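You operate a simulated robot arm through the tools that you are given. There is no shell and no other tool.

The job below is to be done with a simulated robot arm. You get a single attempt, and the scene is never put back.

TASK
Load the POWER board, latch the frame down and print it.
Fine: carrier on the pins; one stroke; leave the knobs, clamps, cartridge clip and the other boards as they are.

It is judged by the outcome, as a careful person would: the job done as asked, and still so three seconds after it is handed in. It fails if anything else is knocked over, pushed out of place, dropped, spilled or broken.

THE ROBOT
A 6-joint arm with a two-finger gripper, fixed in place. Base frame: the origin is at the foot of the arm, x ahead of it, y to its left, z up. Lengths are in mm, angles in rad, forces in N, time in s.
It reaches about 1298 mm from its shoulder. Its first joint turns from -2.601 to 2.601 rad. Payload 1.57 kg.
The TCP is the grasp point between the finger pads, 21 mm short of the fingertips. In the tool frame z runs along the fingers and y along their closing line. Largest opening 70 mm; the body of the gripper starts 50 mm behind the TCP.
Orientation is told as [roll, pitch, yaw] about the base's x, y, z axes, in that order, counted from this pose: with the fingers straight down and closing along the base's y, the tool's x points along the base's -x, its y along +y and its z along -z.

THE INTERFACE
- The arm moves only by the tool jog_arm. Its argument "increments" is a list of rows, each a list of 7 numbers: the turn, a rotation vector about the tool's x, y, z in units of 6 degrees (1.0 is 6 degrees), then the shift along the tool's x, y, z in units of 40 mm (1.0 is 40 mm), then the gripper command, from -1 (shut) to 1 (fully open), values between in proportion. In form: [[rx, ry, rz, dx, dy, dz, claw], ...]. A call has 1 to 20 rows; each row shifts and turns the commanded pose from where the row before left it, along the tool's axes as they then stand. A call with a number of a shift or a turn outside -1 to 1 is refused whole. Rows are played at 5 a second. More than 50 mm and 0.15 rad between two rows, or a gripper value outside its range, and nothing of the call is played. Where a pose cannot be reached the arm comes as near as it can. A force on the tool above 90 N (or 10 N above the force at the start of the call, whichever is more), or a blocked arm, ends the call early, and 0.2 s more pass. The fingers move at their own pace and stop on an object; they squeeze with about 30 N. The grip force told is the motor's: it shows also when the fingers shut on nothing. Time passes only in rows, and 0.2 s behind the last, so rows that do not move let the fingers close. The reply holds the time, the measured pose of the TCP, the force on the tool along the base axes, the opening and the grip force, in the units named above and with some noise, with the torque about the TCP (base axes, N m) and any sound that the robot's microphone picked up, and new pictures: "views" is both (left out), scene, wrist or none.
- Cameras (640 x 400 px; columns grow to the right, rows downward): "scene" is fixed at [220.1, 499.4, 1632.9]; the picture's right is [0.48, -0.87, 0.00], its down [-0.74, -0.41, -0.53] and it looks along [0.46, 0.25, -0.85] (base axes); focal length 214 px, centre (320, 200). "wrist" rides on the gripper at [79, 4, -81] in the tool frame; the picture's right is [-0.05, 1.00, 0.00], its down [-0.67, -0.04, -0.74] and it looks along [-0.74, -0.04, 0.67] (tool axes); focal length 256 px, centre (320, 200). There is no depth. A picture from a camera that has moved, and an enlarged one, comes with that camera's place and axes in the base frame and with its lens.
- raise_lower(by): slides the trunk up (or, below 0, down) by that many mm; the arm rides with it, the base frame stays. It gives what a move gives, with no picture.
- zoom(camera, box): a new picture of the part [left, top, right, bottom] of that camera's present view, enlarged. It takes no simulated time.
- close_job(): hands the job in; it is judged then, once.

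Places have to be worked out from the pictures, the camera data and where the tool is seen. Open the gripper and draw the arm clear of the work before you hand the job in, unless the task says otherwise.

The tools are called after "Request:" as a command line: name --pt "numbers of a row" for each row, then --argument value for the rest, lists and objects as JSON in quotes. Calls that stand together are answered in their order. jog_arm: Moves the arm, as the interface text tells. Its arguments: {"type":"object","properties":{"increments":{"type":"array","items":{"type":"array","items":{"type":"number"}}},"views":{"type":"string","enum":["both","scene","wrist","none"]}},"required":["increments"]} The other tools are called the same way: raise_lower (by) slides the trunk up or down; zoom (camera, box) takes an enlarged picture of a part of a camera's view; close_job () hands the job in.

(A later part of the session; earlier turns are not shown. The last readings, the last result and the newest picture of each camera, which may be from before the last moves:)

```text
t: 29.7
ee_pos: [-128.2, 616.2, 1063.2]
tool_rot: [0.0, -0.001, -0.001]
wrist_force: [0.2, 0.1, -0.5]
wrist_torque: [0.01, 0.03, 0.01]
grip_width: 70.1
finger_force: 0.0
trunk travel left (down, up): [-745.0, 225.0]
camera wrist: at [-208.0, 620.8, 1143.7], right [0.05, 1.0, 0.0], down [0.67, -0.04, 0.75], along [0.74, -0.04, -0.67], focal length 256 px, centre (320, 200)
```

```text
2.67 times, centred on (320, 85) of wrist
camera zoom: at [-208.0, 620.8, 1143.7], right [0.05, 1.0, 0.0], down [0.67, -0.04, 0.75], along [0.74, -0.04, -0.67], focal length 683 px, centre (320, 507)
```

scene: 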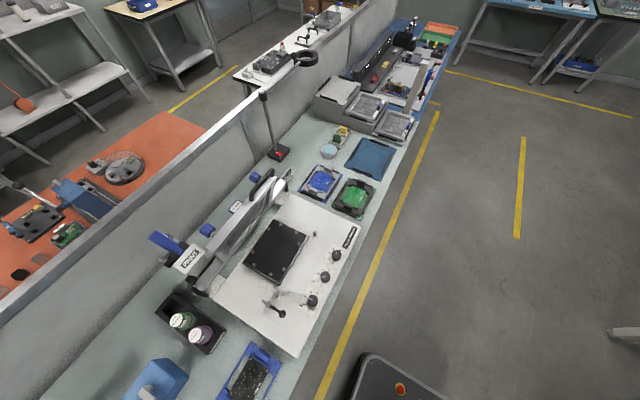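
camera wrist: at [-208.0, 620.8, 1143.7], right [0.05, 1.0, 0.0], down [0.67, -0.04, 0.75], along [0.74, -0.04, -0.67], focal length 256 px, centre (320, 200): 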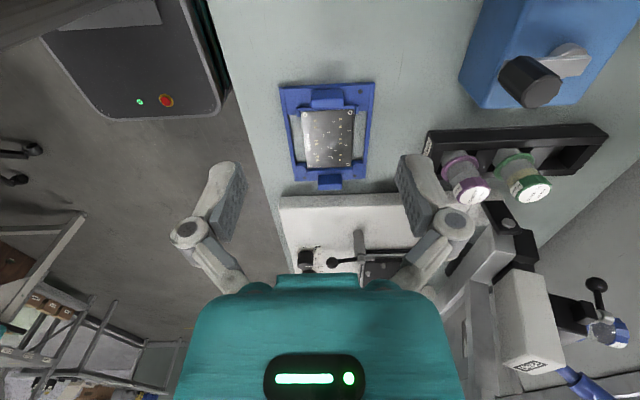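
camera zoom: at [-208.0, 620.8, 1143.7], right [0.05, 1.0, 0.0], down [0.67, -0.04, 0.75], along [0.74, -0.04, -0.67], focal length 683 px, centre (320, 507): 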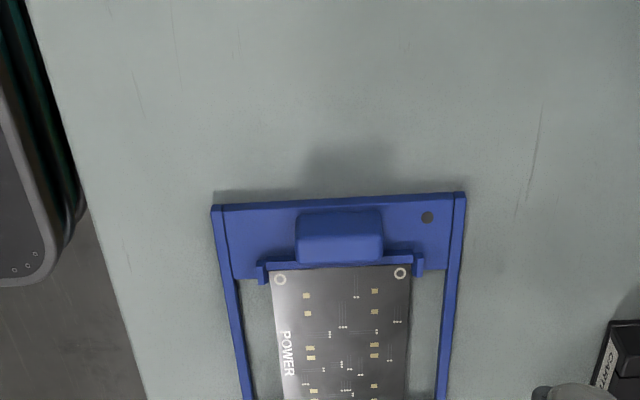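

The carrier is about 163 × 120 mm, centred near (15, 623). The eight pins (about 169 × 129 spacing) seem to locate its perimeter, and its lugs are tall, matching the cut-outs in the stencil. I look at the lug from the front to check finger space.

Request:
jog_arm --pt "0 0 -1 0 0 0 1" --pt "0 0 -1 0 0 0 1" --pt "0 0 -1 0 0 0 1" --pt "0 0 -1 0 0 0 1" --pt "0 0 -1 0 0 0 1" --pt "0 0 -1 0 0 0 1" --pt "0 0 -1 0 0 0 1" --pt "0 0 -1 0 0 0 1" --pt "0 0 -1 0 0 0 1" --pt "0 0 -1 0 0 0 1" --pt "0 0 -1 0 0 0 1" --pt "0 0 -1 0 0 0 1" --pt "0 0 -1 0 0 0 1" --pt "0 0 -1 0 0 0 1" --pt "0 0 -1 0 0 0 1" --views "none"

Request:
jog_arm --pt "0 0 0 0.57 -0.91 0 1" --pt "0 0 0 0.57 -0.91 0 1" --pt "0 0 0 0.57 -0.91 0 1" --pt "0 0 0 0.57 -0.91 0 1" --pt "0 0 0 0.57 -0.91 0 1" --pt "0 0 0 0.57 -0.91 0 1" --views "none"

Request:
raise_lower --by -110

Request:
jog_arm --pt "0 0 0 0 0 0 1" --views "both"

Request:
zoom --camera "wrist" --box '[220, 60, 460, 210]'

```text
t: 32.9
ee_pos: [-131.0, 614.2, 1062.9]
tool_rot: [0.0, 0.001, 1.571]
wrist_force: [0.2, 1.1, -0.7]
wrist_torque: [0.0, 0.0, 0.01]
grip_width: 70.1
finger_force: 0.0
trunk travel left (down, up): [-745.0, 225.0]
```

```text
t: 34.3
ee_pos: [87.6, 487.2, 1063.5]
tool_rot: [-0.001, 0.001, 1.571]
wrist_force: [0.1, 0.7, 0.3]
wrist_torque: [-0.01, 0.03, -0.02]
grip_width: 69.9
finger_force: 0.0
out of reach, approached as far as the arm can: row 6
trunk travel left (down, up): [-745.0, 225.0]
```

```text
t: 35.8
ee_pos: [86.5, 487.3, 953.2]
tool_rot: [0.0, 0.002, 1.57]
wrist_force: [-0.7, -0.2, -0.3]
wrist_torque: [0.03, 0.0, -0.03]
grip_width: 69.9
finger_force: 0.1
trunk travel left (down, up): [-635.0, 335.0]
```

```text
t: 36.2
ee_pos: [87.0, 486.9, 953.4]
tool_rot: [-0.001, 0.002, 1.57]
wrist_force: [0.2, -0.2, 0.3]
wrist_torque: [0.02, 0.05, -0.03]
grip_width: 70.0
finger_force: 0.2
trunk travel left (down, up): [-635.0, 335.0]
camera wrist: at [82.6, 408.3, 1034.0], right [-1.0, 0.05, 0.0], down [0.04, 0.67, 0.74], along [0.04, 0.74, -0.67], focal length 256 px, centre (320, 200)
```

scene: 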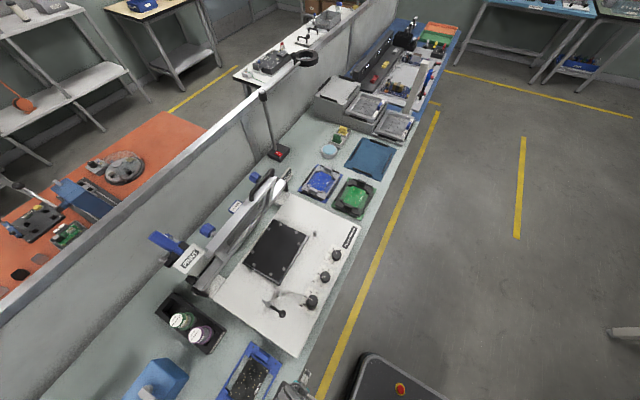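
wrist: 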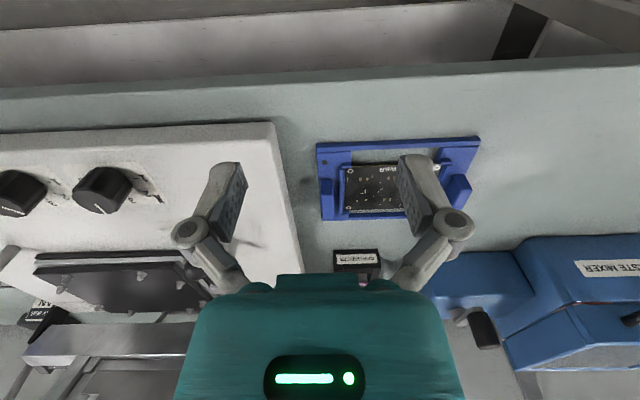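

```text
2.67 times, centred on (340, 135) of wrist
camera zoom: at [82.6, 408.3, 1034.0], right [-1.0, 0.05, 0.0], down [0.04, 0.67, 0.74], along [0.04, 0.74, -0.67], focal length 683 px, centre (267, 373)
```

zoom: 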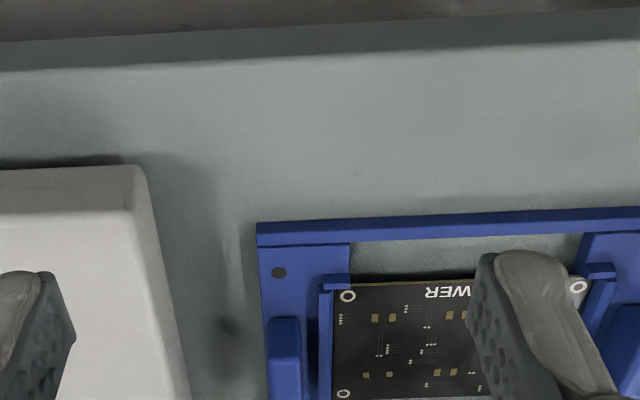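

The lug is about 14 mm thick along x and tall, so closing along x on it is feasible, and this orientation lets me tilt away from the leaning frame while the pads stay flush. I test tilting the tool about base x here in free space.

Request:
jog_arm --pt "0 -1 0 0 0 0 1" --pt "0 -1 0 0 0 0 1" --pt "0 -1 0 0 0 0 1" --views "both"

```text
t: 37.0
ee_pos: [91.1, 543.7, 963.1]
tool_rot: [0.001, -0.312, 1.57]
wrist_force: [-0.2, 0.9, -0.1]
wrist_torque: [0.02, 0.01, 0.0]
grip_width: 70.0
finger_force: 0.0
out of reach, approached as far as the arm can: row 1, 2, 3
trunk travel left (down, up): [-635.0, 335.0]
camera wrist: at [88.1, 444.0, 1014.6], right [-1.0, 0.05, 0.02], down [0.04, 0.41, 0.91], along [0.04, 0.91, -0.41], focal length 256 px, centre (320, 200)
```

scene: 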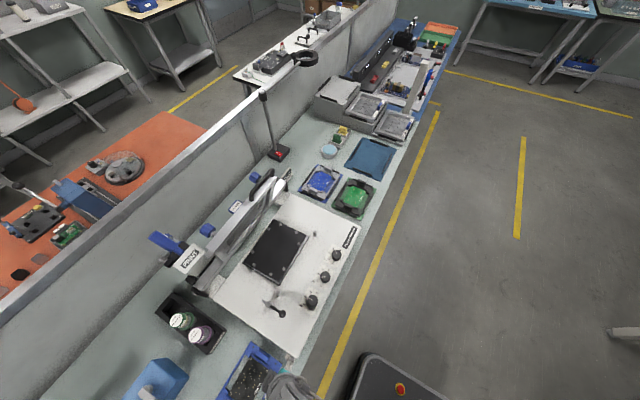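
wrist: 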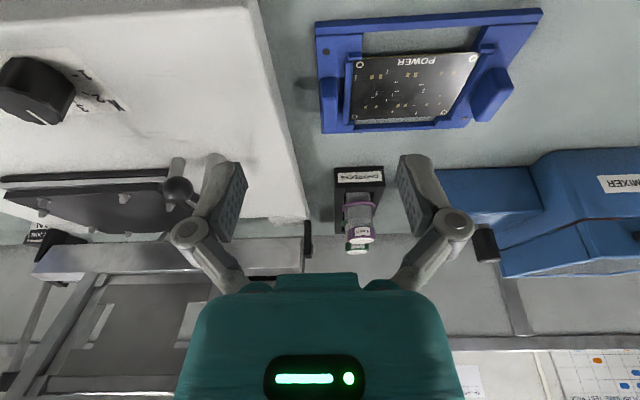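

Tilt works (wrist pitch axis about 200 mm above the TCP). This lower-angle view shows the lug and clip bar heights, so I zoom in.

Request:
zoom --camera "wrist" --box '[290, 0, 550, 160]'

Request:
zoom --camera "wrist" --box '[0, 150, 330, 400]'

```text
2.46 times, centred on (420, 80) of wrist
camera zoom: at [88.1, 444.0, 1014.6], right [-1.0, 0.05, 0.02], down [0.04, 0.41, 0.91], along [0.04, 0.91, -0.41], focal length 630 px, centre (74, 495)
```

zoom: 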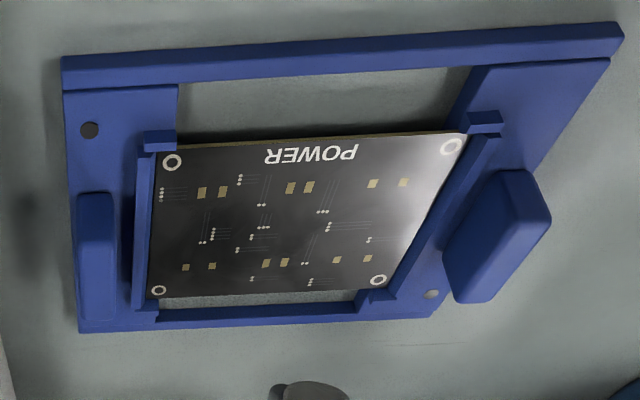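

```text
1.60 times, centred on (165, 275) of wrist
camera zoom: at [88.1, 444.0, 1014.6], right [-1.0, 0.05, 0.02], down [0.04, 0.41, 0.91], along [0.04, 0.91, -0.41], focal length 410 px, centre (568, 80)
```

zoom: 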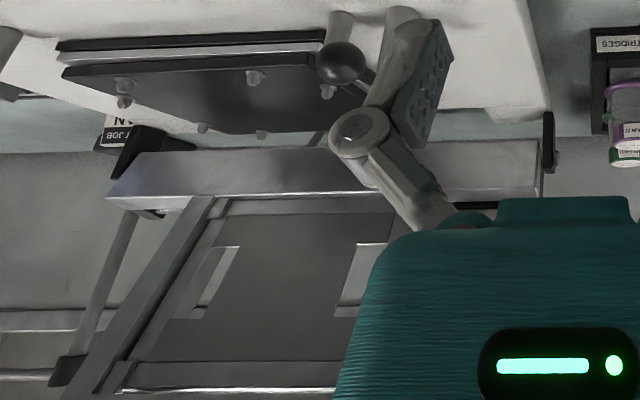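

The lugs, rails and clip bars are clear now. To get reliable heights before grasping, I back off and tilt further for a near-horizontal look at the carrier and the nest.

Request:
jog_arm --pt "0 0 0 0.9 0 -0.29 1" --pt "0 0 0 0.9 0 -0.29 1" --pt "0 0 0 0.9 0 -0.29 1" --pt "0 0 0 0.9 0 -0.29 1" --pt "0 0 0 0.9 0 -0.29 1" --views "none"

Request:
jog_arm --pt "0 -1 0 0 0 0 1" --pt "0 -1 0 0 0 0 1" --pt "0 -1 0 0 0 0 1" --pt "0 -0.7 0 0 0 0 1" --views "both"

```text
t: 38.2
ee_pos: [101.6, 542.6, 962.9]
tool_rot: [0.002, -0.312, 1.57]
wrist_force: [0.0, -0.5, -1.0]
wrist_torque: [-0.02, -0.05, 0.01]
grip_width: 70.1
finger_force: 0.0
out of reach, approached as far as the arm can: row 1, 2, 3, 4, 5
trunk travel left (down, up): [-635.0, 335.0]
```

```text
t: 39.2
ee_pos: [107.5, 604.3, 997.1]
tool_rot: [0.0, -0.7, 1.57]
wrist_force: [1.1, -0.2, 0.0]
wrist_torque: [-0.01, 0.01, -0.01]
grip_width: 70.2
finger_force: 0.1
out of reach, approached as far as the arm can: row 1, 2, 3, 4
trunk travel left (down, up): [-635.0, 335.0]
camera wrist: at [102.7, 492.8, 1007.4], right [-1.0, 0.04, 0.03], down [0.04, 0.03, 1.0], along [0.04, 1.0, -0.03], focal length 256 px, centre (320, 200)
```

scene: 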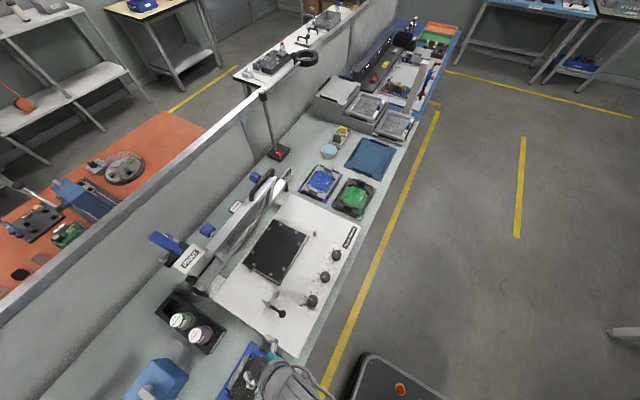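
wrist: 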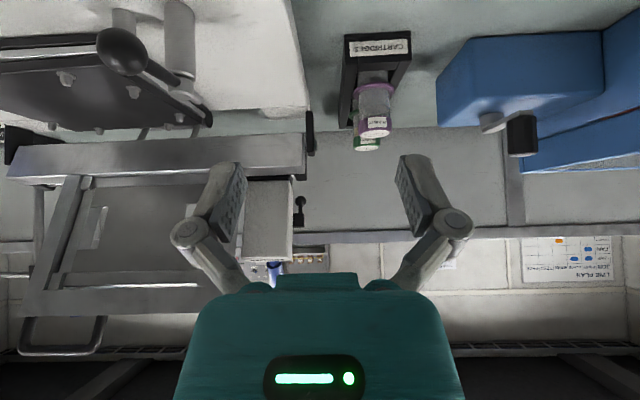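

The wrist is at its minimum radius here, so I can't back off further. From this horizontal view I read the frame profile and the wall poster before tilting back.

Request:
zoom --camera "wrist" --box '[0, 0, 320, 380]'

Request:
zoom --camera "wrist" --box '[500, 220, 640, 310]'

Request:
zoom --camera "wrist" --box '[200, 150, 360, 290]'

```text
1.05 times, centred on (160, 190) of wrist (not enlarged: the box is as wide or as high as the picture)
camera zoom: at [102.7, 492.8, 1007.4], right [-1.0, 0.04, 0.03], down [0.04, 0.03, 1.0], along [0.04, 1.0, -0.03], focal length 270 px, centre (488, 210)
```

zoom: 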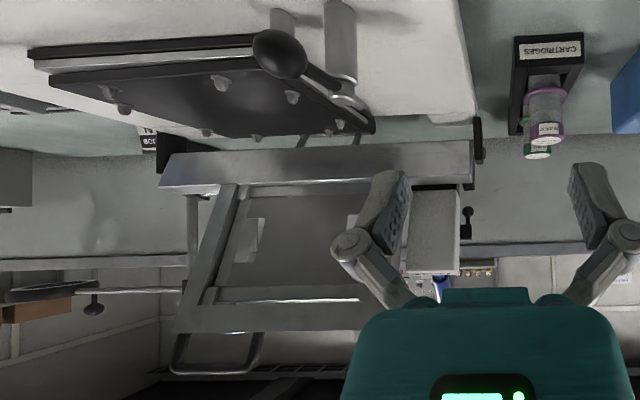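

```text
4.44 times, centred on (570, 265) of wrist
camera zoom: at [102.7, 492.8, 1007.4], right [-1.0, 0.04, 0.03], down [0.04, 0.03, 1.0], along [0.04, 1.0, -0.03], focal length 1138 px, centre (-791, -89)
```

zoom: 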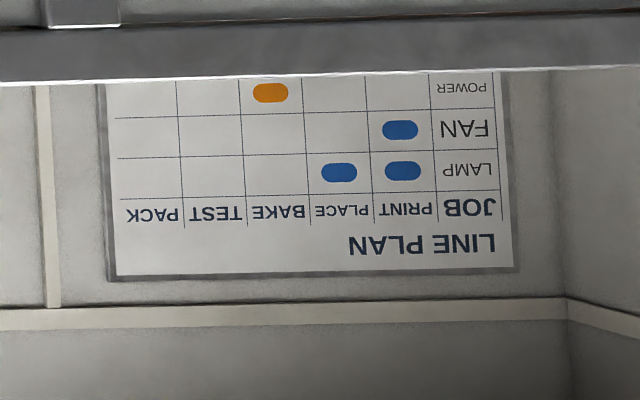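

```text
2.86 times, centred on (280, 220) of wrist
camera zoom: at [102.7, 492.8, 1007.4], right [-1.0, 0.04, 0.03], down [0.04, 0.03, 1.0], along [0.04, 1.0, -0.03], focal length 731 px, centre (434, 143)
```

zoom: 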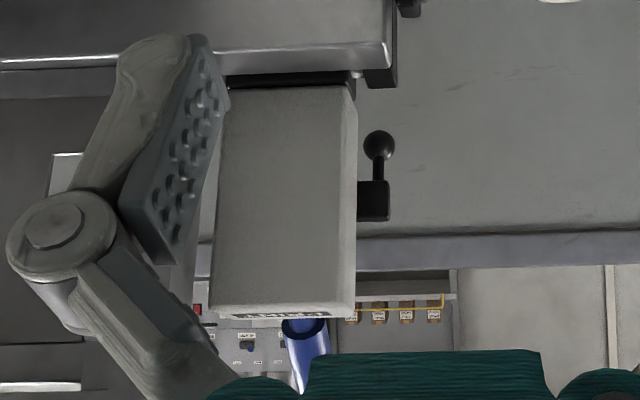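

The lug resolves to x≈78–92, y≈603–645, top z≈847, with the plate at 824. I tilt back to about 18° and then position over the +x lug.

Request:
jog_arm --pt "0 1 0 0 0 0 0" --pt "0 1 0 0 0 0 0" --pt "0 1 0 0 0 0 0" --pt "0 0.7 0 0 0 0 0" --views "none"

```text
t: 40.2
ee_pos: [106.4, 604.6, 963.0]
tool_rot: [0.0, -0.311, 1.57]
wrist_force: [0.4, -0.3, 0.2]
wrist_torque: [0.0, 0.0, 0.0]
grip_width: 34.9
finger_force: 0.0
out of reach, approached as far as the arm can: row 1, 2, 3, 4
trunk travel left (down, up): [-635.0, 335.0]
```

The +x lug is too close to the printer base for the outer finger, so I'll use the −x lug (centre about x −60, y 623.5), which has free space around it. Moving above it.

Request:
jog_arm --pt "0 0 0 -0.09 0.832 0.029 0" --pt "0 0 0 -0.09 0.832 0.029 0" --pt "0 0 0 -0.09 0.832 0.029 0" --pt "0 0 0 -0.09 0.832 0.029 0" --pt "0 0 0 -0.09 0.832 0.029 0" --views "wrist"

Request:
zoom --camera "wrist" --box '[200, 20, 440, 200]'

```text
t: 41.4
ee_pos: [-58.2, 626.3, 963.3]
tool_rot: [0.001, -0.313, 1.571]
wrist_force: [0.2, 0.1, 0.3]
wrist_torque: [0.0, 0.0, 0.0]
grip_width: 34.9
finger_force: 0.1
trunk travel left (down, up): [-635.0, 335.0]
camera wrist: at [-62.6, 525.7, 1014.5], right [-1.0, 0.05, 0.02], down [0.04, 0.4, 0.91], along [0.04, 0.91, -0.41], focal length 256 px, centre (320, 200)
```

wrist: 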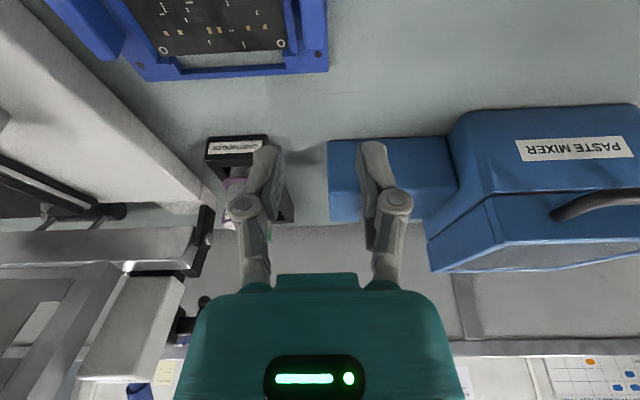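

```text
2.22 times, centred on (320, 110) of wrist
camera zoom: at [-62.6, 525.7, 1014.5], right [-1.0, 0.05, 0.02], down [0.04, 0.4, 0.91], along [0.04, 0.91, -0.41], focal length 569 px, centre (320, 400)
```

zoom: 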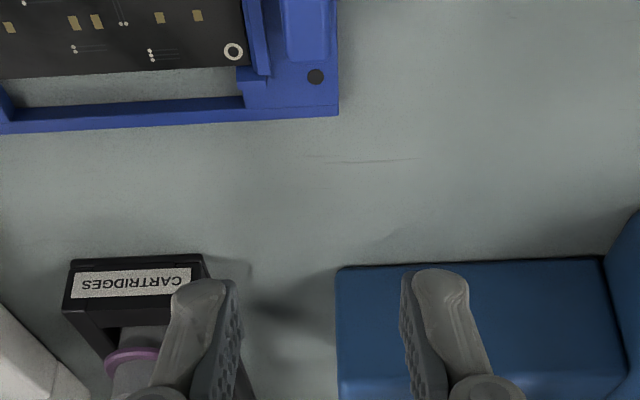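

The lug sits right under the TCP (x≈−57±1). I narrow the fingers to about 26 mm and lower most of the way.

Request:
jog_arm --pt "0 0 0 0 0 0 -0.25" --pt "0 0 0 0 0 0 -0.25" --views "none"

Request:
raise_lower --by -75

Request:
jog_arm --pt "0 0 0 0 0 0 -0.25" --views "both"

Request:
zoom --camera "scene" --box '[180, 320, 300, 400]'

Request:
zoom --camera "wrist" --box '[200, 0, 440, 160]'

```text
t: 42.0
ee_pos: [-58.6, 624.9, 961.5]
tool_rot: [0.001, -0.313, 1.572]
wrist_force: [-0.1, -0.2, 0.8]
wrist_torque: [0.0, 0.02, 0.01]
grip_width: 26.2
finger_force: 0.0
trunk travel left (down, up): [-635.0, 335.0]
```

```text
t: 43.1
ee_pos: [-58.0, 624.6, 887.2]
tool_rot: [-0.001, -0.313, 1.571]
wrist_force: [0.8, 0.3, 0.6]
wrist_torque: [0.03, 0.0, -0.01]
grip_width: 26.2
finger_force: 0.2
trunk travel left (down, up): [-560.0, 410.0]
```

```text
t: 43.5
ee_pos: [-57.3, 623.9, 887.7]
tool_rot: [0.0, -0.313, 1.571]
wrist_force: [0.0, -0.7, -0.1]
wrist_torque: [-0.03, 0.0, 0.03]
grip_width: 26.3
finger_force: 0.2
trunk travel left (down, up): [-560.0, 410.0]
camera wrist: at [-62.3, 525.5, 939.5], right [-1.0, 0.05, 0.02], down [0.04, 0.4, 0.91], along [0.04, 0.91, -0.41], focal length 256 px, centre (320, 200)
```

scene: 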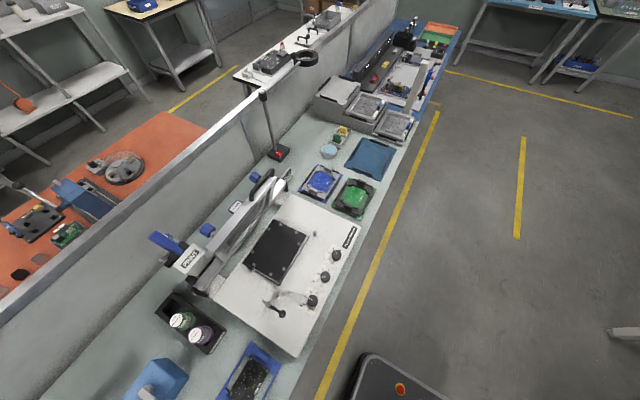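
wrist: 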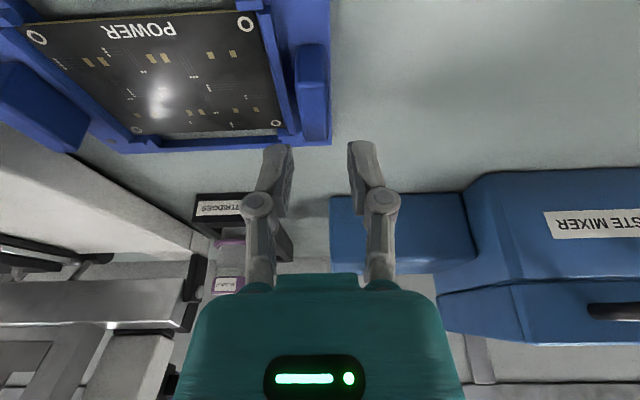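

```text
5.00 times, centred on (240, 360) of scene
camera zoom: at [220.1, 499.4, 1632.9], right [0.48, -0.87, 0.0], down [-0.74, -0.41, -0.53], along [0.46, 0.25, -0.85], focal length 1072 px, centre (720, -600)
```

zoom: 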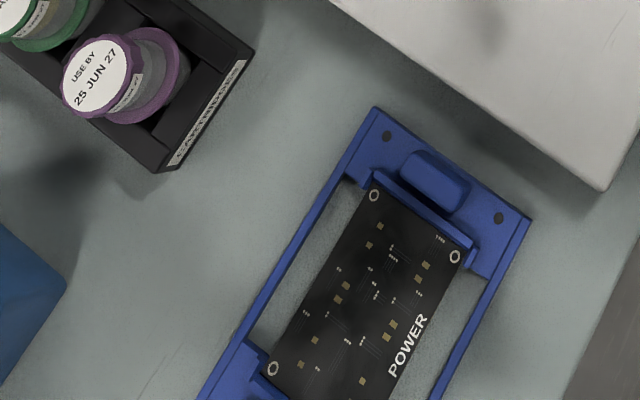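

```text
2.50 times, centred on (320, 80) of wrist
camera zoom: at [-62.3, 525.5, 939.5], right [-1.0, 0.05, 0.02], down [0.04, 0.4, 0.91], along [0.04, 0.91, -0.41], focal length 640 px, centre (320, 500)
```

zoom: 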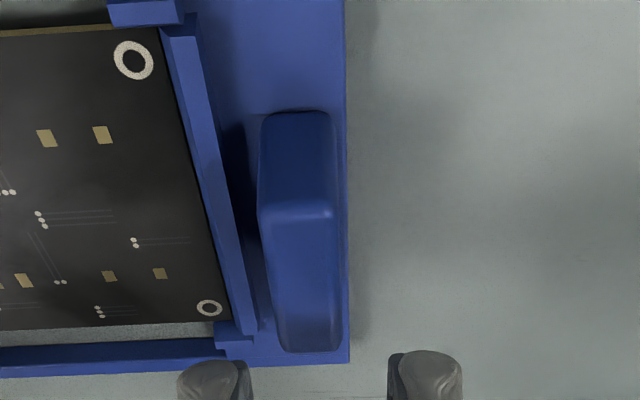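

The lug is well seen between the fingers, centred about 2 mm to +x of the TCP. I shift by that and lower so the tips sit around z≈835, above the clip bar.

Request:
jog_arm --pt "0 0 0 0 -0.05 0 -0.25" --views "none"

Request:
raise_lower --by -20

Request:
raise_lower --by -12

Request:
jog_arm --pt "0 0 0 0 0 0 -0.25" --views "both"

Request:
zoom --camera "wrist" --box '[200, 40, 440, 200]'

```text
t: 43.9
ee_pos: [-56.0, 624.4, 887.3]
tool_rot: [0.0, -0.314, 1.571]
wrist_force: [-0.5, 0.1, 0.8]
wrist_torque: [0.0, 0.0, -0.02]
grip_width: 26.3
finger_force: 0.1
trunk travel left (down, up): [-560.0, 410.0]
```

```text
t: 44.5
ee_pos: [-56.2, 624.8, 867.5]
tool_rot: [0.0, -0.311, 1.571]
wrist_force: [-0.5, 0.7, 0.1]
wrist_torque: [0.0, 0.03, 0.01]
grip_width: 26.2
finger_force: 0.1
trunk travel left (down, up): [-540.0, 430.0]
```

```text
t: 45.1
ee_pos: [-56.0, 624.6, 855.0]
tool_rot: [0.0, -0.315, 1.57]
wrist_force: [1.5, 2.0, 7.8]
wrist_torque: [0.02, -0.15, 0.06]
grip_width: 28.3
finger_force: 1.4
trunk travel left (down, up): [-528.0, 442.0]
```

```text
t: 45.5
ee_pos: [-55.9, 624.7, 854.2]
tool_rot: [0.002, -0.313, 1.571]
wrist_force: [1.2, 2.0, 7.7]
wrist_torque: [0.05, -0.14, 0.06]
grip_width: 28.4
finger_force: 1.5
trunk travel left (down, up): [-528.0, 442.0]
camera wrist: at [-60.3, 525.5, 907.7], right [-1.0, 0.05, 0.02], down [0.04, 0.4, 0.91], along [0.04, 0.91, -0.4], focal length 256 px, centre (320, 200)
```

scene: 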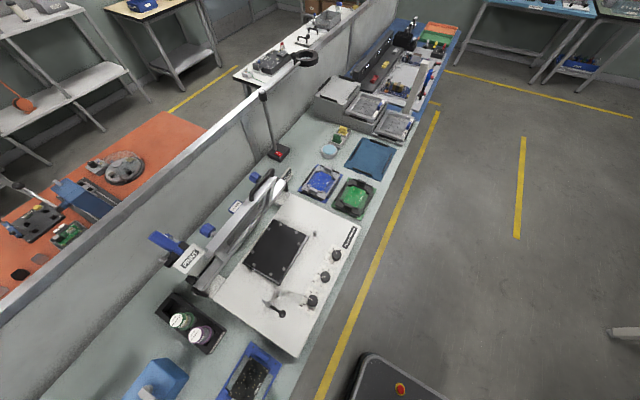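
wrist: 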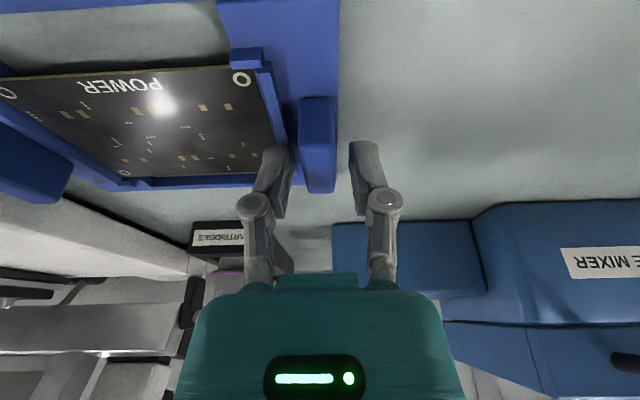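

```text
2.50 times, centred on (320, 120) of wrist
camera zoom: at [-60.3, 525.5, 907.7], right [-1.0, 0.05, 0.02], down [0.04, 0.4, 0.91], along [0.04, 0.91, -0.4], focal length 640 px, centre (320, 400)
```

zoom: 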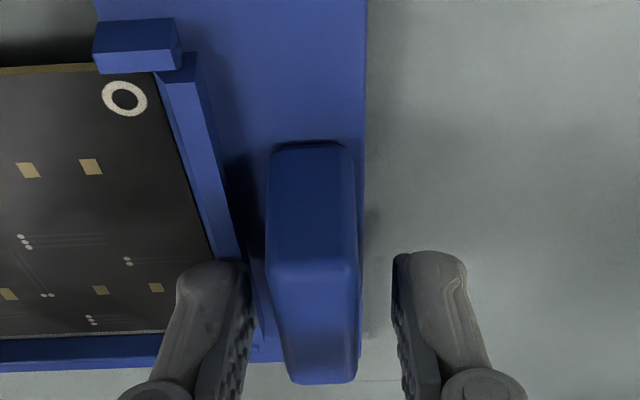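

The inner fingertip just touched the clip bar (7.8 N), so I raise 3 mm and then close on the lug.

Request:
raise_lower --by 3

Request:
jog_arm --pt "0 0 0 0 0 0 -0.25" --views "none"

```text
t: 46.1
ee_pos: [-56.7, 625.0, 857.5]
tool_rot: [0.0, -0.312, 1.57]
wrist_force: [-0.1, 0.0, 0.0]
wrist_torque: [0.01, 0.03, -0.01]
grip_width: 26.3
finger_force: 0.1
trunk travel left (down, up): [-531.0, 439.0]
```

```text
t: 46.5
ee_pos: [-56.2, 624.9, 859.5]
tool_rot: [0.001, -0.311, 1.57]
wrist_force: [0.4, -0.1, -0.3]
wrist_torque: [-0.01, -0.03, 0.0]
grip_width: 26.5
finger_force: 0.1
trunk travel left (down, up): [-531.0, 439.0]
```

Clear of contact. Closing the fingers on the lug.

Request:
jog_arm --pt "0 0 0 0 0 0 -1" --pt "0 0 0 0 0 0 -1" --pt "0 0 0 0 0 0 -1" --pt "0 0 0 0 0 0 -1" --views "wrist"

Request:
zoom --camera "wrist" --box '[200, 40, 440, 200]'

```text
t: 47.5
ee_pos: [-55.7, 626.8, 858.5]
tool_rot: [-0.001, -0.312, 1.571]
wrist_force: [-0.6, -0.2, 0.0]
wrist_torque: [0.07, 0.03, -0.02]
grip_width: 13.4
finger_force: 30.0
trunk travel left (down, up): [-531.0, 439.0]
camera wrist: at [-60.5, 525.6, 910.5], right [-1.0, 0.05, 0.02], down [0.04, 0.4, 0.91], along [0.04, 0.91, -0.41], focal length 256 px, centre (320, 200)
```

wrist: 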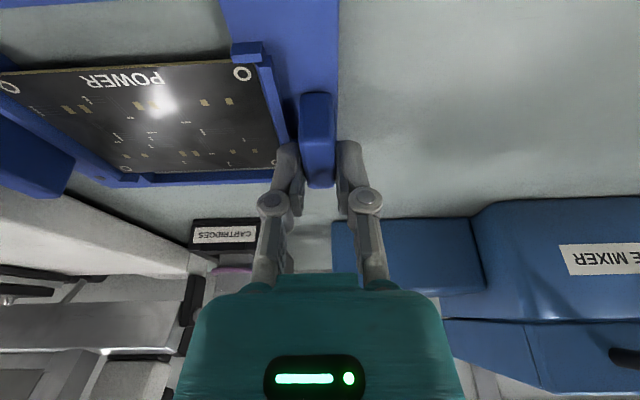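

```text
2.50 times, centred on (320, 120) of wrist
camera zoom: at [-60.5, 525.6, 910.5], right [-1.0, 0.05, 0.02], down [0.04, 0.4, 0.91], along [0.04, 0.91, -0.41], focal length 640 px, centre (320, 400)
```

zoom: 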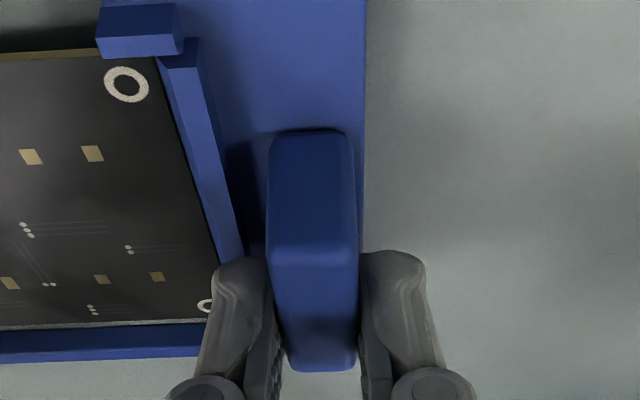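

Gripped at 13.4 mm with 30 N. I lift a little first to check the hold.

Request:
raise_lower --by 15

Request:
jog_arm --pt "0 0 0 0 0 0 -1" --views "both"

Request:
zoom --camera "wrist" --box '[0, 0, 440, 275]'

Request:
zoom --camera "scene" --box '[180, 320, 300, 400]'

```text
t: 48.1
ee_pos: [-56.6, 625.3, 873.6]
tool_rot: [-0.001, -0.315, 1.571]
wrist_force: [-0.9, 0.3, 0.8]
wrist_torque: [-0.1, 0.09, -0.05]
grip_width: 12.7
finger_force: 30.2
trunk travel left (down, up): [-546.0, 424.0]
```

```text
t: 48.5
ee_pos: [-57.2, 624.2, 874.3]
tool_rot: [-0.002, -0.313, 1.571]
wrist_force: [0.4, -0.5, 1.8]
wrist_torque: [-0.04, 0.12, 0.01]
grip_width: 13.4
finger_force: 29.7
trunk travel left (down, up): [-546.0, 424.0]
camera wrist: at [-60.5, 525.6, 925.5], right [-1.0, 0.05, 0.02], down [0.04, 0.4, 0.91], along [0.04, 0.91, -0.41], focal length 256 px, centre (320, 200)
```

scene: 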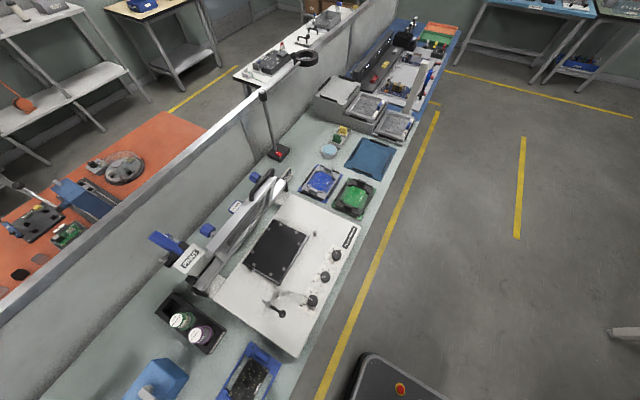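
wrist: 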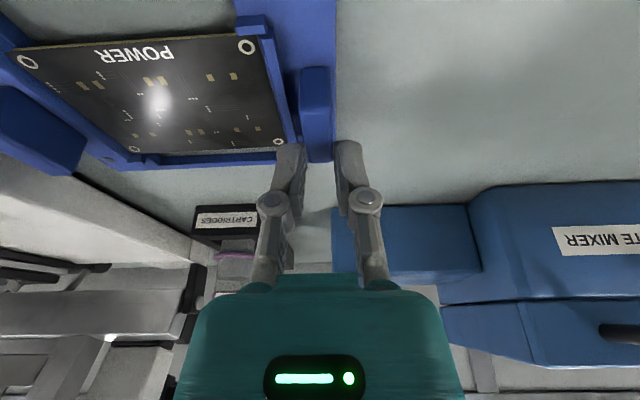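

```text
1.45 times, centred on (220, 138) of wrist
camera zoom: at [-60.5, 525.6, 925.5], right [-1.0, 0.05, 0.02], down [0.04, 0.4, 0.91], along [0.04, 0.91, -0.41], focal length 372 px, centre (466, 291)
```

zoom: 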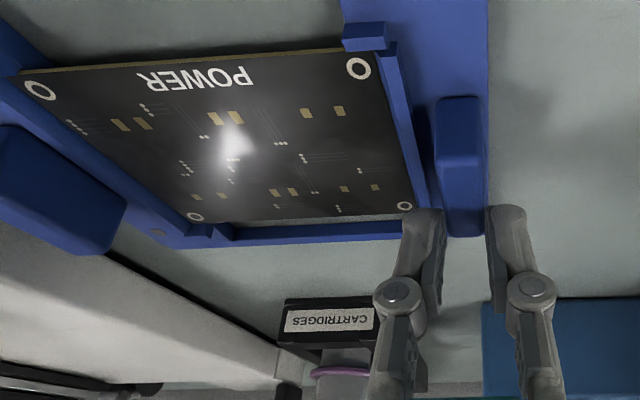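

```text
5.00 times, centred on (240, 360) of scene
camera zoom: at [220.1, 499.4, 1632.9], right [0.48, -0.87, 0.0], down [-0.74, -0.41, -0.53], along [0.46, 0.25, -0.85], focal length 1072 px, centre (720, -600)
```

zoom: 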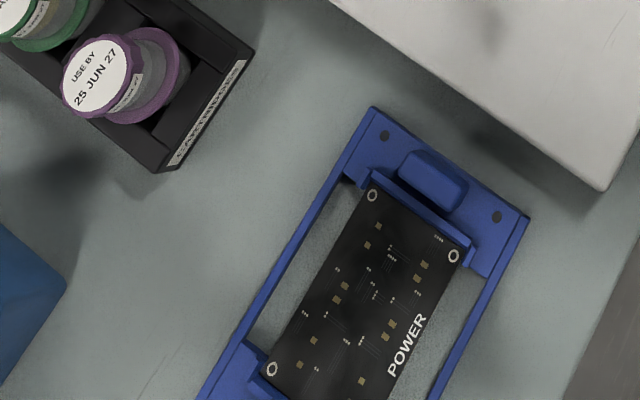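

The pictures suggest the fingers slid up the lug rather than lifting the carrier. I look closely at the fingertips before deciding.

Request:
zoom --camera "wrist" --box '[250, 50, 390, 210]'

```text
2.50 times, centred on (320, 130) of wrist
camera zoom: at [-60.5, 525.6, 925.5], right [-1.0, 0.05, 0.02], down [0.04, 0.4, 0.91], along [0.04, 0.91, -0.41], focal length 640 px, centre (320, 375)
```

zoom: 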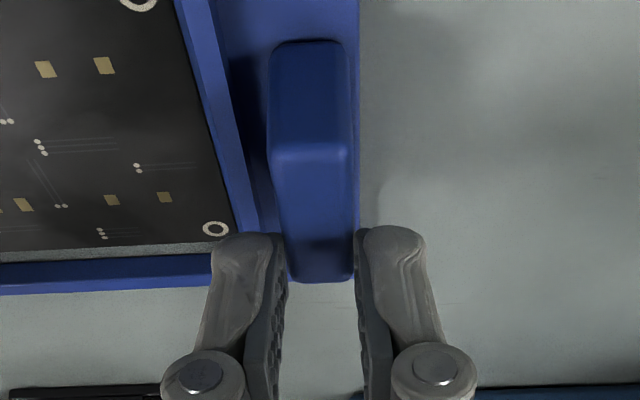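

The fingertips hold only the very top of the lug, so it slipped. I open, go back down slightly deeper than before, and re-grip, then lift in small steps while watching force.

Request:
jog_arm --pt "0 0 0 0 0 0 -0.3" --pt "0 0 0 0 0 0 -0.3" --views "none"

Request:
raise_lower --by -17

Request:
jog_arm --pt "0 0 0 0 0 0 -0.3" --pt "0 0 0 0 0 0 -1" --pt "0 0 0 0 0 0 -1" --pt "0 0 0 0 0 0 -1" --pt "0 0 0 0 0 0 -1" --views "wrist"

Request:
raise_lower --by 3

Request:
jog_arm --pt "0 0 0 0 0 0 -1" --views "wrist"

```text
t: 49.1
ee_pos: [-56.2, 623.8, 873.6]
tool_rot: [-0.002, -0.311, 1.571]
wrist_force: [0.3, -0.2, -0.5]
wrist_torque: [0.0, 0.0, -0.05]
grip_width: 24.6
finger_force: 0.0
trunk travel left (down, up): [-546.0, 424.0]
```

```text
t: 49.7
ee_pos: [-57.2, 624.6, 856.2]
tool_rot: [0.0, -0.312, 1.571]
wrist_force: [0.8, 1.2, 2.8]
wrist_torque: [0.0, -0.07, 0.03]
grip_width: 25.3
finger_force: 0.7
trunk travel left (down, up): [-529.0, 441.0]
```

```text
t: 50.9
ee_pos: [-55.9, 623.7, 857.4]
tool_rot: [0.0, -0.314, 1.571]
wrist_force: [-3.5, 1.6, 13.3]
wrist_torque: [0.06, 0.08, -0.07]
grip_width: 13.1
finger_force: 30.0
trunk travel left (down, up): [-529.0, 441.0]
camera wrist: at [-60.9, 525.2, 908.9], right [-1.0, 0.05, 0.02], down [0.04, 0.4, 0.91], along [0.04, 0.91, -0.4], focal length 256 px, centre (320, 200)
```

wrist: 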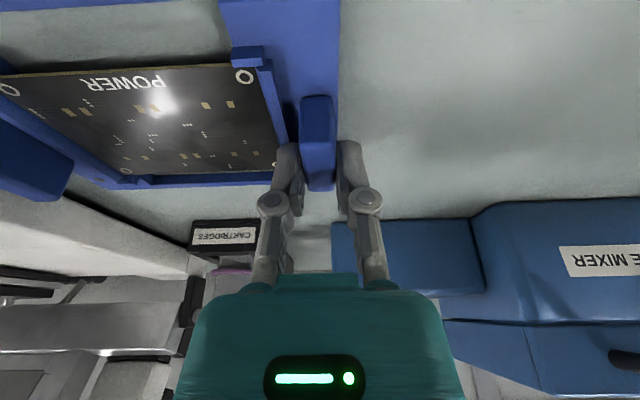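

```text
t: 51.5
ee_pos: [-56.5, 625.1, 859.3]
tool_rot: [0.0, -0.312, 1.571]
wrist_force: [0.4, 0.6, -1.4]
wrist_torque: [-0.01, 0.11, -0.03]
grip_width: 13.5
finger_force: 29.8
trunk travel left (down, up): [-532.0, 438.0]
```

```text
t: 51.9
ee_pos: [-55.0, 625.9, 859.1]
tool_rot: [0.0, -0.312, 1.571]
wrist_force: [-0.8, -0.3, -1.7]
wrist_torque: [0.01, 0.06, 0.0]
grip_width: 13.1
finger_force: 29.4
trunk travel left (down, up): [-532.0, 438.0]
camera wrist: at [-60.5, 525.6, 911.4], right [-1.0, 0.05, 0.02], down [0.04, 0.4, 0.91], along [0.04, 0.91, -0.41], focal length 256 px, centre (320, 200)
```

wrist: 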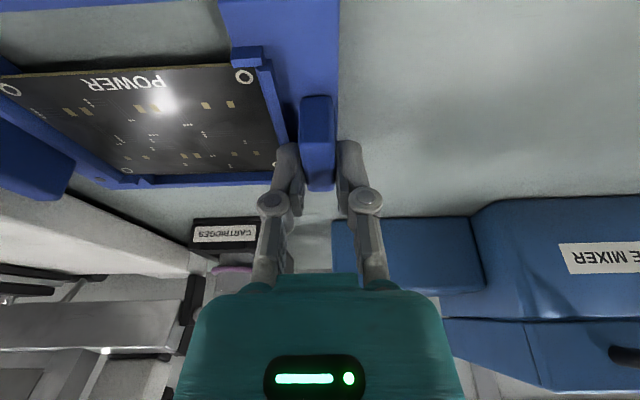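

The carrier now moves with the fingers (−1.5 N load, same place in the image). I continue lifting gently and check again.

Request:
raise_lower --by 4

Request:
jog_arm --pt "0 0 0 0 0 0 -1" --views "wrist"

Request:
raise_lower --by 4

Request:
jog_arm --pt "0 0 0 0 0 0 -1" --views "both"

Request:
zoom --camera "scene" --box '[180, 320, 300, 400]'

```text
t: 52.4
ee_pos: [-57.2, 624.8, 862.1]
tool_rot: [0.001, -0.313, 1.57]
wrist_force: [-0.2, 0.0, -0.6]
wrist_torque: [-0.01, 0.1, -0.02]
grip_width: 13.4
finger_force: 29.7
trunk travel left (down, up): [-536.0, 434.0]
```

```text
t: 52.8
ee_pos: [-56.5, 624.1, 863.8]
tool_rot: [-0.001, -0.312, 1.572]
wrist_force: [0.2, 1.0, -2.1]
wrist_torque: [-0.01, 0.06, -0.02]
grip_width: 13.2
finger_force: 30.2
trunk travel left (down, up): [-536.0, 434.0]
camera wrist: at [-60.5, 525.6, 915.4], right [-1.0, 0.05, 0.02], down [0.04, 0.4, 0.91], along [0.04, 0.91, -0.41], focal length 256 px, centre (320, 200)
```

wrist: 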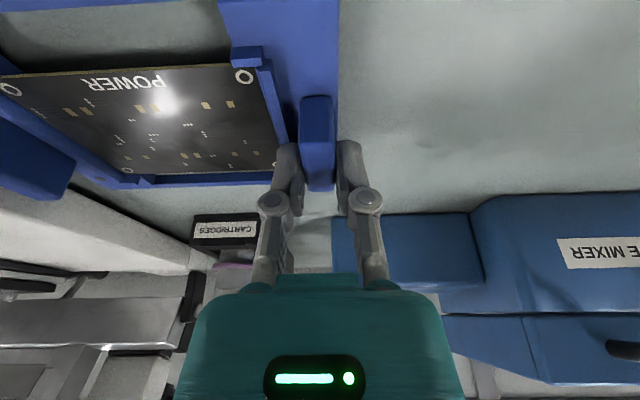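

```text
t: 53.3
ee_pos: [-55.4, 624.8, 867.7]
tool_rot: [-0.001, -0.312, 1.571]
wrist_force: [-0.2, -0.3, -1.5]
wrist_torque: [0.02, 0.07, 0.03]
grip_width: 13.3
finger_force: 29.7
trunk travel left (down, up): [-540.0, 430.0]
```

```text
t: 53.7
ee_pos: [-55.7, 624.7, 867.2]
tool_rot: [-0.001, -0.312, 1.571]
wrist_force: [0.1, -0.2, -0.2]
wrist_torque: [0.01, 0.06, -0.02]
grip_width: 13.4
finger_force: 30.0
trunk travel left (down, up): [-540.0, 430.0]
camera wrist: at [-60.5, 525.6, 919.4], right [-1.0, 0.05, 0.02], down [0.04, 0.4, 0.91], along [0.04, 0.91, -0.41], focal length 256 px, centre (320, 200)
```

scene: 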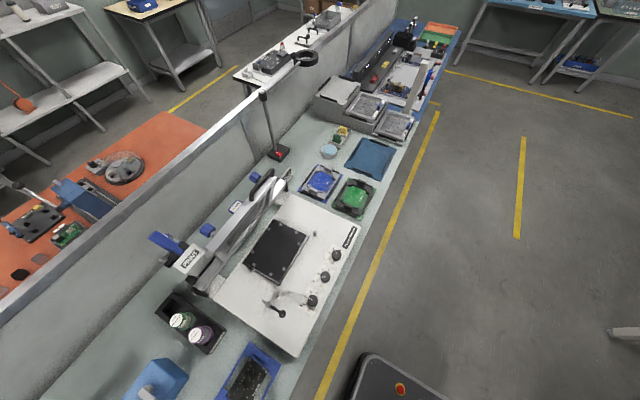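
wrist: 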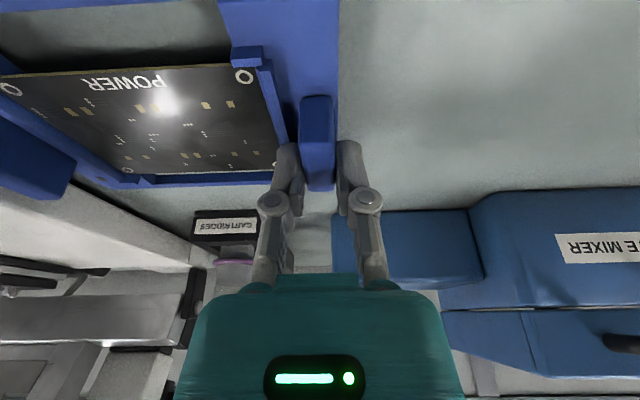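

```text
5.00 times, centred on (240, 360) of scene
camera zoom: at [220.1, 499.4, 1632.9], right [0.48, -0.87, 0.0], down [-0.74, -0.41, -0.53], along [0.46, 0.25, -0.85], focal length 1072 px, centre (720, -600)
```

zoom: 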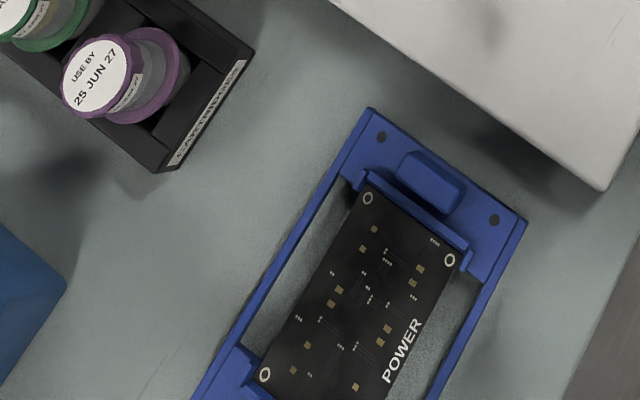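

The carrier tracks the gripper as it rises. I continue the lift in modest steps, up to about TCP z 985, to clear the latch and pins.

Request:
raise_lower --by 8

Request:
raise_lower --by 10

Request:
jog_arm --pt "0 0 0 0 0 0 -1" --views "both"

Request:
zoom --camera "scene" --box '[180, 320, 300, 400]'

```text
t: 54.3
ee_pos: [-56.4, 624.1, 874.4]
tool_rot: [-0.001, -0.312, 1.571]
wrist_force: [-0.8, 0.0, -0.5]
wrist_torque: [0.0, 0.09, -0.02]
grip_width: 13.2
finger_force: 30.1
trunk travel left (down, up): [-548.0, 422.0]
```

```text
t: 54.9
ee_pos: [-55.7, 624.3, 884.6]
tool_rot: [0.001, -0.312, 1.569]
wrist_force: [0.7, 0.4, -0.5]
wrist_torque: [-0.01, 0.08, 0.0]
grip_width: 13.4
finger_force: 29.5
trunk travel left (down, up): [-558.0, 412.0]
```

```text
t: 55.3
ee_pos: [-55.4, 625.9, 885.2]
tool_rot: [0.0, -0.312, 1.571]
wrist_force: [0.9, 0.3, -1.5]
wrist_torque: [0.01, 0.09, 0.0]
grip_width: 13.2
finger_force: 29.5
trunk travel left (down, up): [-558.0, 412.0]
camera wrist: at [-60.5, 525.6, 937.4], right [-1.0, 0.05, 0.02], down [0.04, 0.4, 0.91], along [0.04, 0.91, -0.41], focal length 256 px, centre (320, 200)
```

scene: 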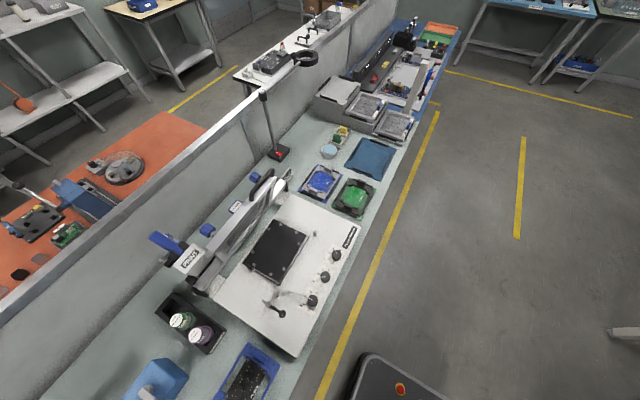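
wrist: 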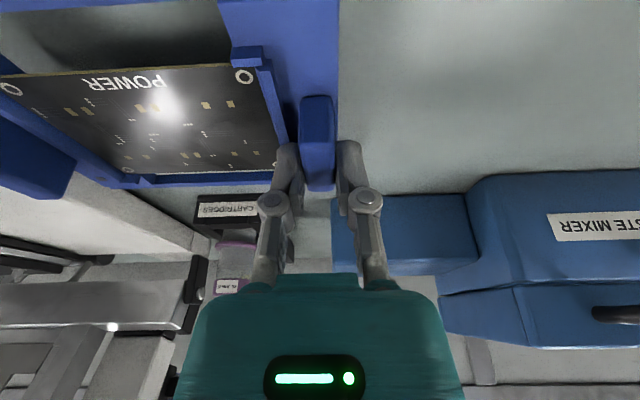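

```text
5.00 times, centred on (240, 360) of scene
camera zoom: at [220.1, 499.4, 1632.9], right [0.48, -0.87, 0.0], down [-0.74, -0.41, -0.53], along [0.46, 0.25, -0.85], focal length 1072 px, centre (720, -600)
```

zoom: 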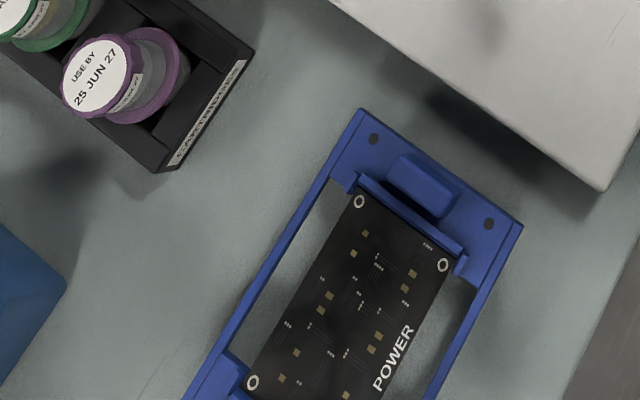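

Held securely; I continue up in two larger steps.

Request:
raise_lower --by 40

Request:
raise_lower --by 60

Request:
jog_arm --pt "0 0 0 0 0 0 -1" --views "both"

```text
t: 56.1
ee_pos: [-56.3, 626.2, 926.5]
tool_rot: [0.0, -0.312, 1.571]
wrist_force: [0.5, 0.7, -0.2]
wrist_torque: [-0.01, 0.08, -0.01]
grip_width: 13.0
finger_force: 29.7
trunk travel left (down, up): [-598.0, 372.0]
```

```text
t: 57.1
ee_pos: [-55.7, 624.4, 986.5]
tool_rot: [0.0, -0.314, 1.571]
wrist_force: [0.0, -0.2, -0.5]
wrist_torque: [0.01, 0.06, 0.02]
grip_width: 13.4
finger_force: 30.1
trunk travel left (down, up): [-658.0, 312.0]
```

```text
t: 57.5
ee_pos: [-57.4, 624.1, 984.9]
tool_rot: [-0.001, -0.312, 1.57]
wrist_force: [0.4, -0.8, -0.8]
wrist_torque: [-0.01, 0.08, -0.02]
grip_width: 13.1
finger_force: 30.0
trunk travel left (down, up): [-658.0, 312.0]
camera wrist: at [-60.5, 525.7, 1037.4], right [-1.0, 0.05, 0.02], down [0.04, 0.4, 0.91], along [0.04, 0.91, -0.41], focal length 256 px, centre (320, 200)
```

scene: 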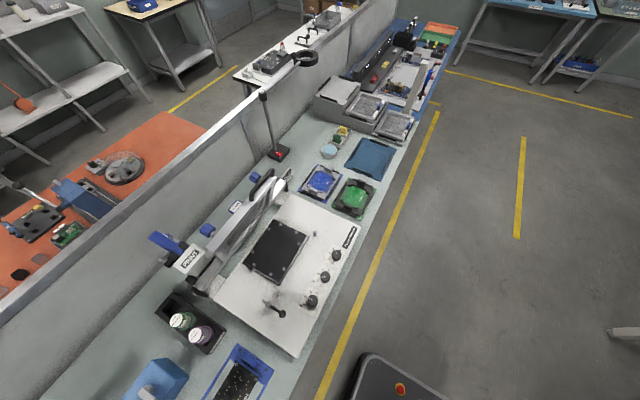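
wrist: 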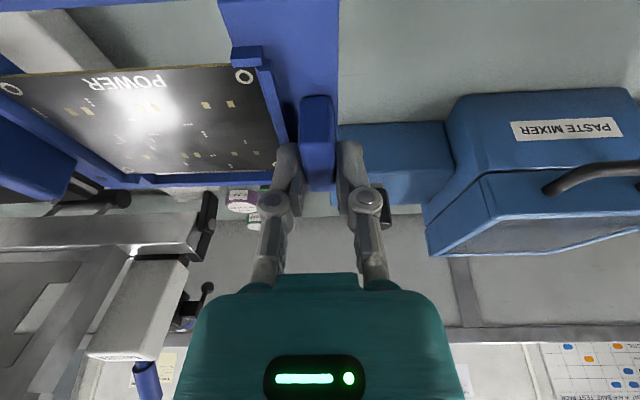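

The carrier is held level at TCP z≈986. I move along +x at y≈625 at a gentle pace to x≈300.

Request:
jog_arm --pt "0 0 0 0 -0.25 0 -1" --pt "0 0 0 0 -0.494 0 -1" --pt "0 0 0 0 -0.494 0 -1" --pt "0 0 0 0 -0.494 0 -1" --pt "0 0 0 0 -0.494 0 -1" --pt "0 0 0 0 -0.494 0 -1" --pt "0 0 0 0 -0.494 0 -1" --pt "0 0 0 0 -0.494 0 -1" --pt "0 0 0 0 -0.494 0 -1" --pt "0 0 0 0 -0.494 0 -1" --pt "0 0 0 0 -0.494 0 -1" --pt "0 0 0 0 -0.494 0 -1" --pt "0 0 0 0 -0.494 0 -1" --pt "0 0 0 0 -0.494 0 -1" --pt "0 0 0 0 -0.494 0 -1" --pt "0 0 0 0 -0.494 0 -1" --pt "0 0 0 0 -0.494 0 -1" --pt "0 0 0 0 -0.494 0 -1" --pt "0 0 0 0 -0.25 0 -1" --views "both"

```text
t: 61.5
ee_pos: [302.3, 624.3, 984.8]
tool_rot: [-0.001, -0.312, 1.57]
wrist_force: [0.3, 0.7, -0.9]
wrist_torque: [-0.01, 0.08, -0.03]
grip_width: 13.4
finger_force: 30.0
trunk travel left (down, up): [-658.0, 312.0]
camera wrist: at [297.9, 524.9, 1037.5], right [-1.0, 0.05, 0.02], down [0.04, 0.41, 0.91], along [0.04, 0.91, -0.41], focal length 256 px, centre (320, 200)
```

scene: 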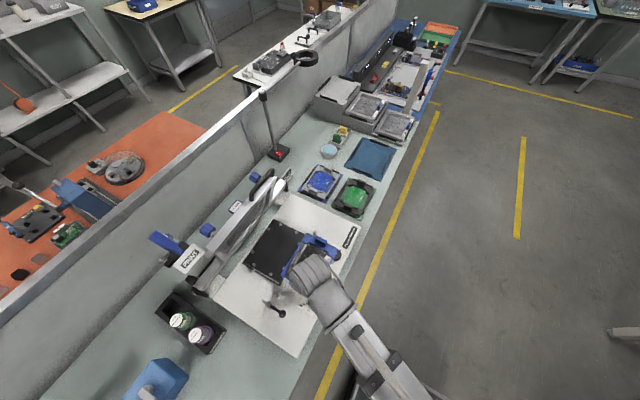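
wrist: 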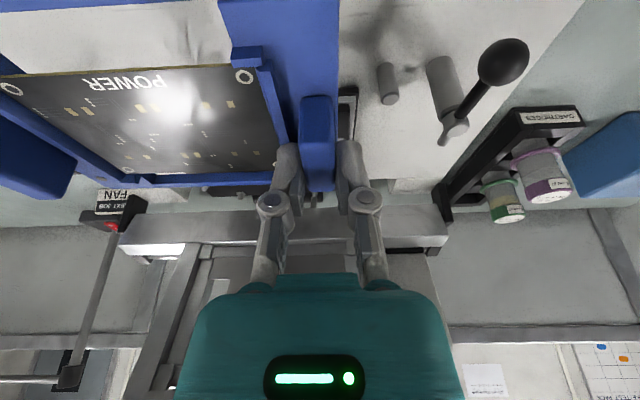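

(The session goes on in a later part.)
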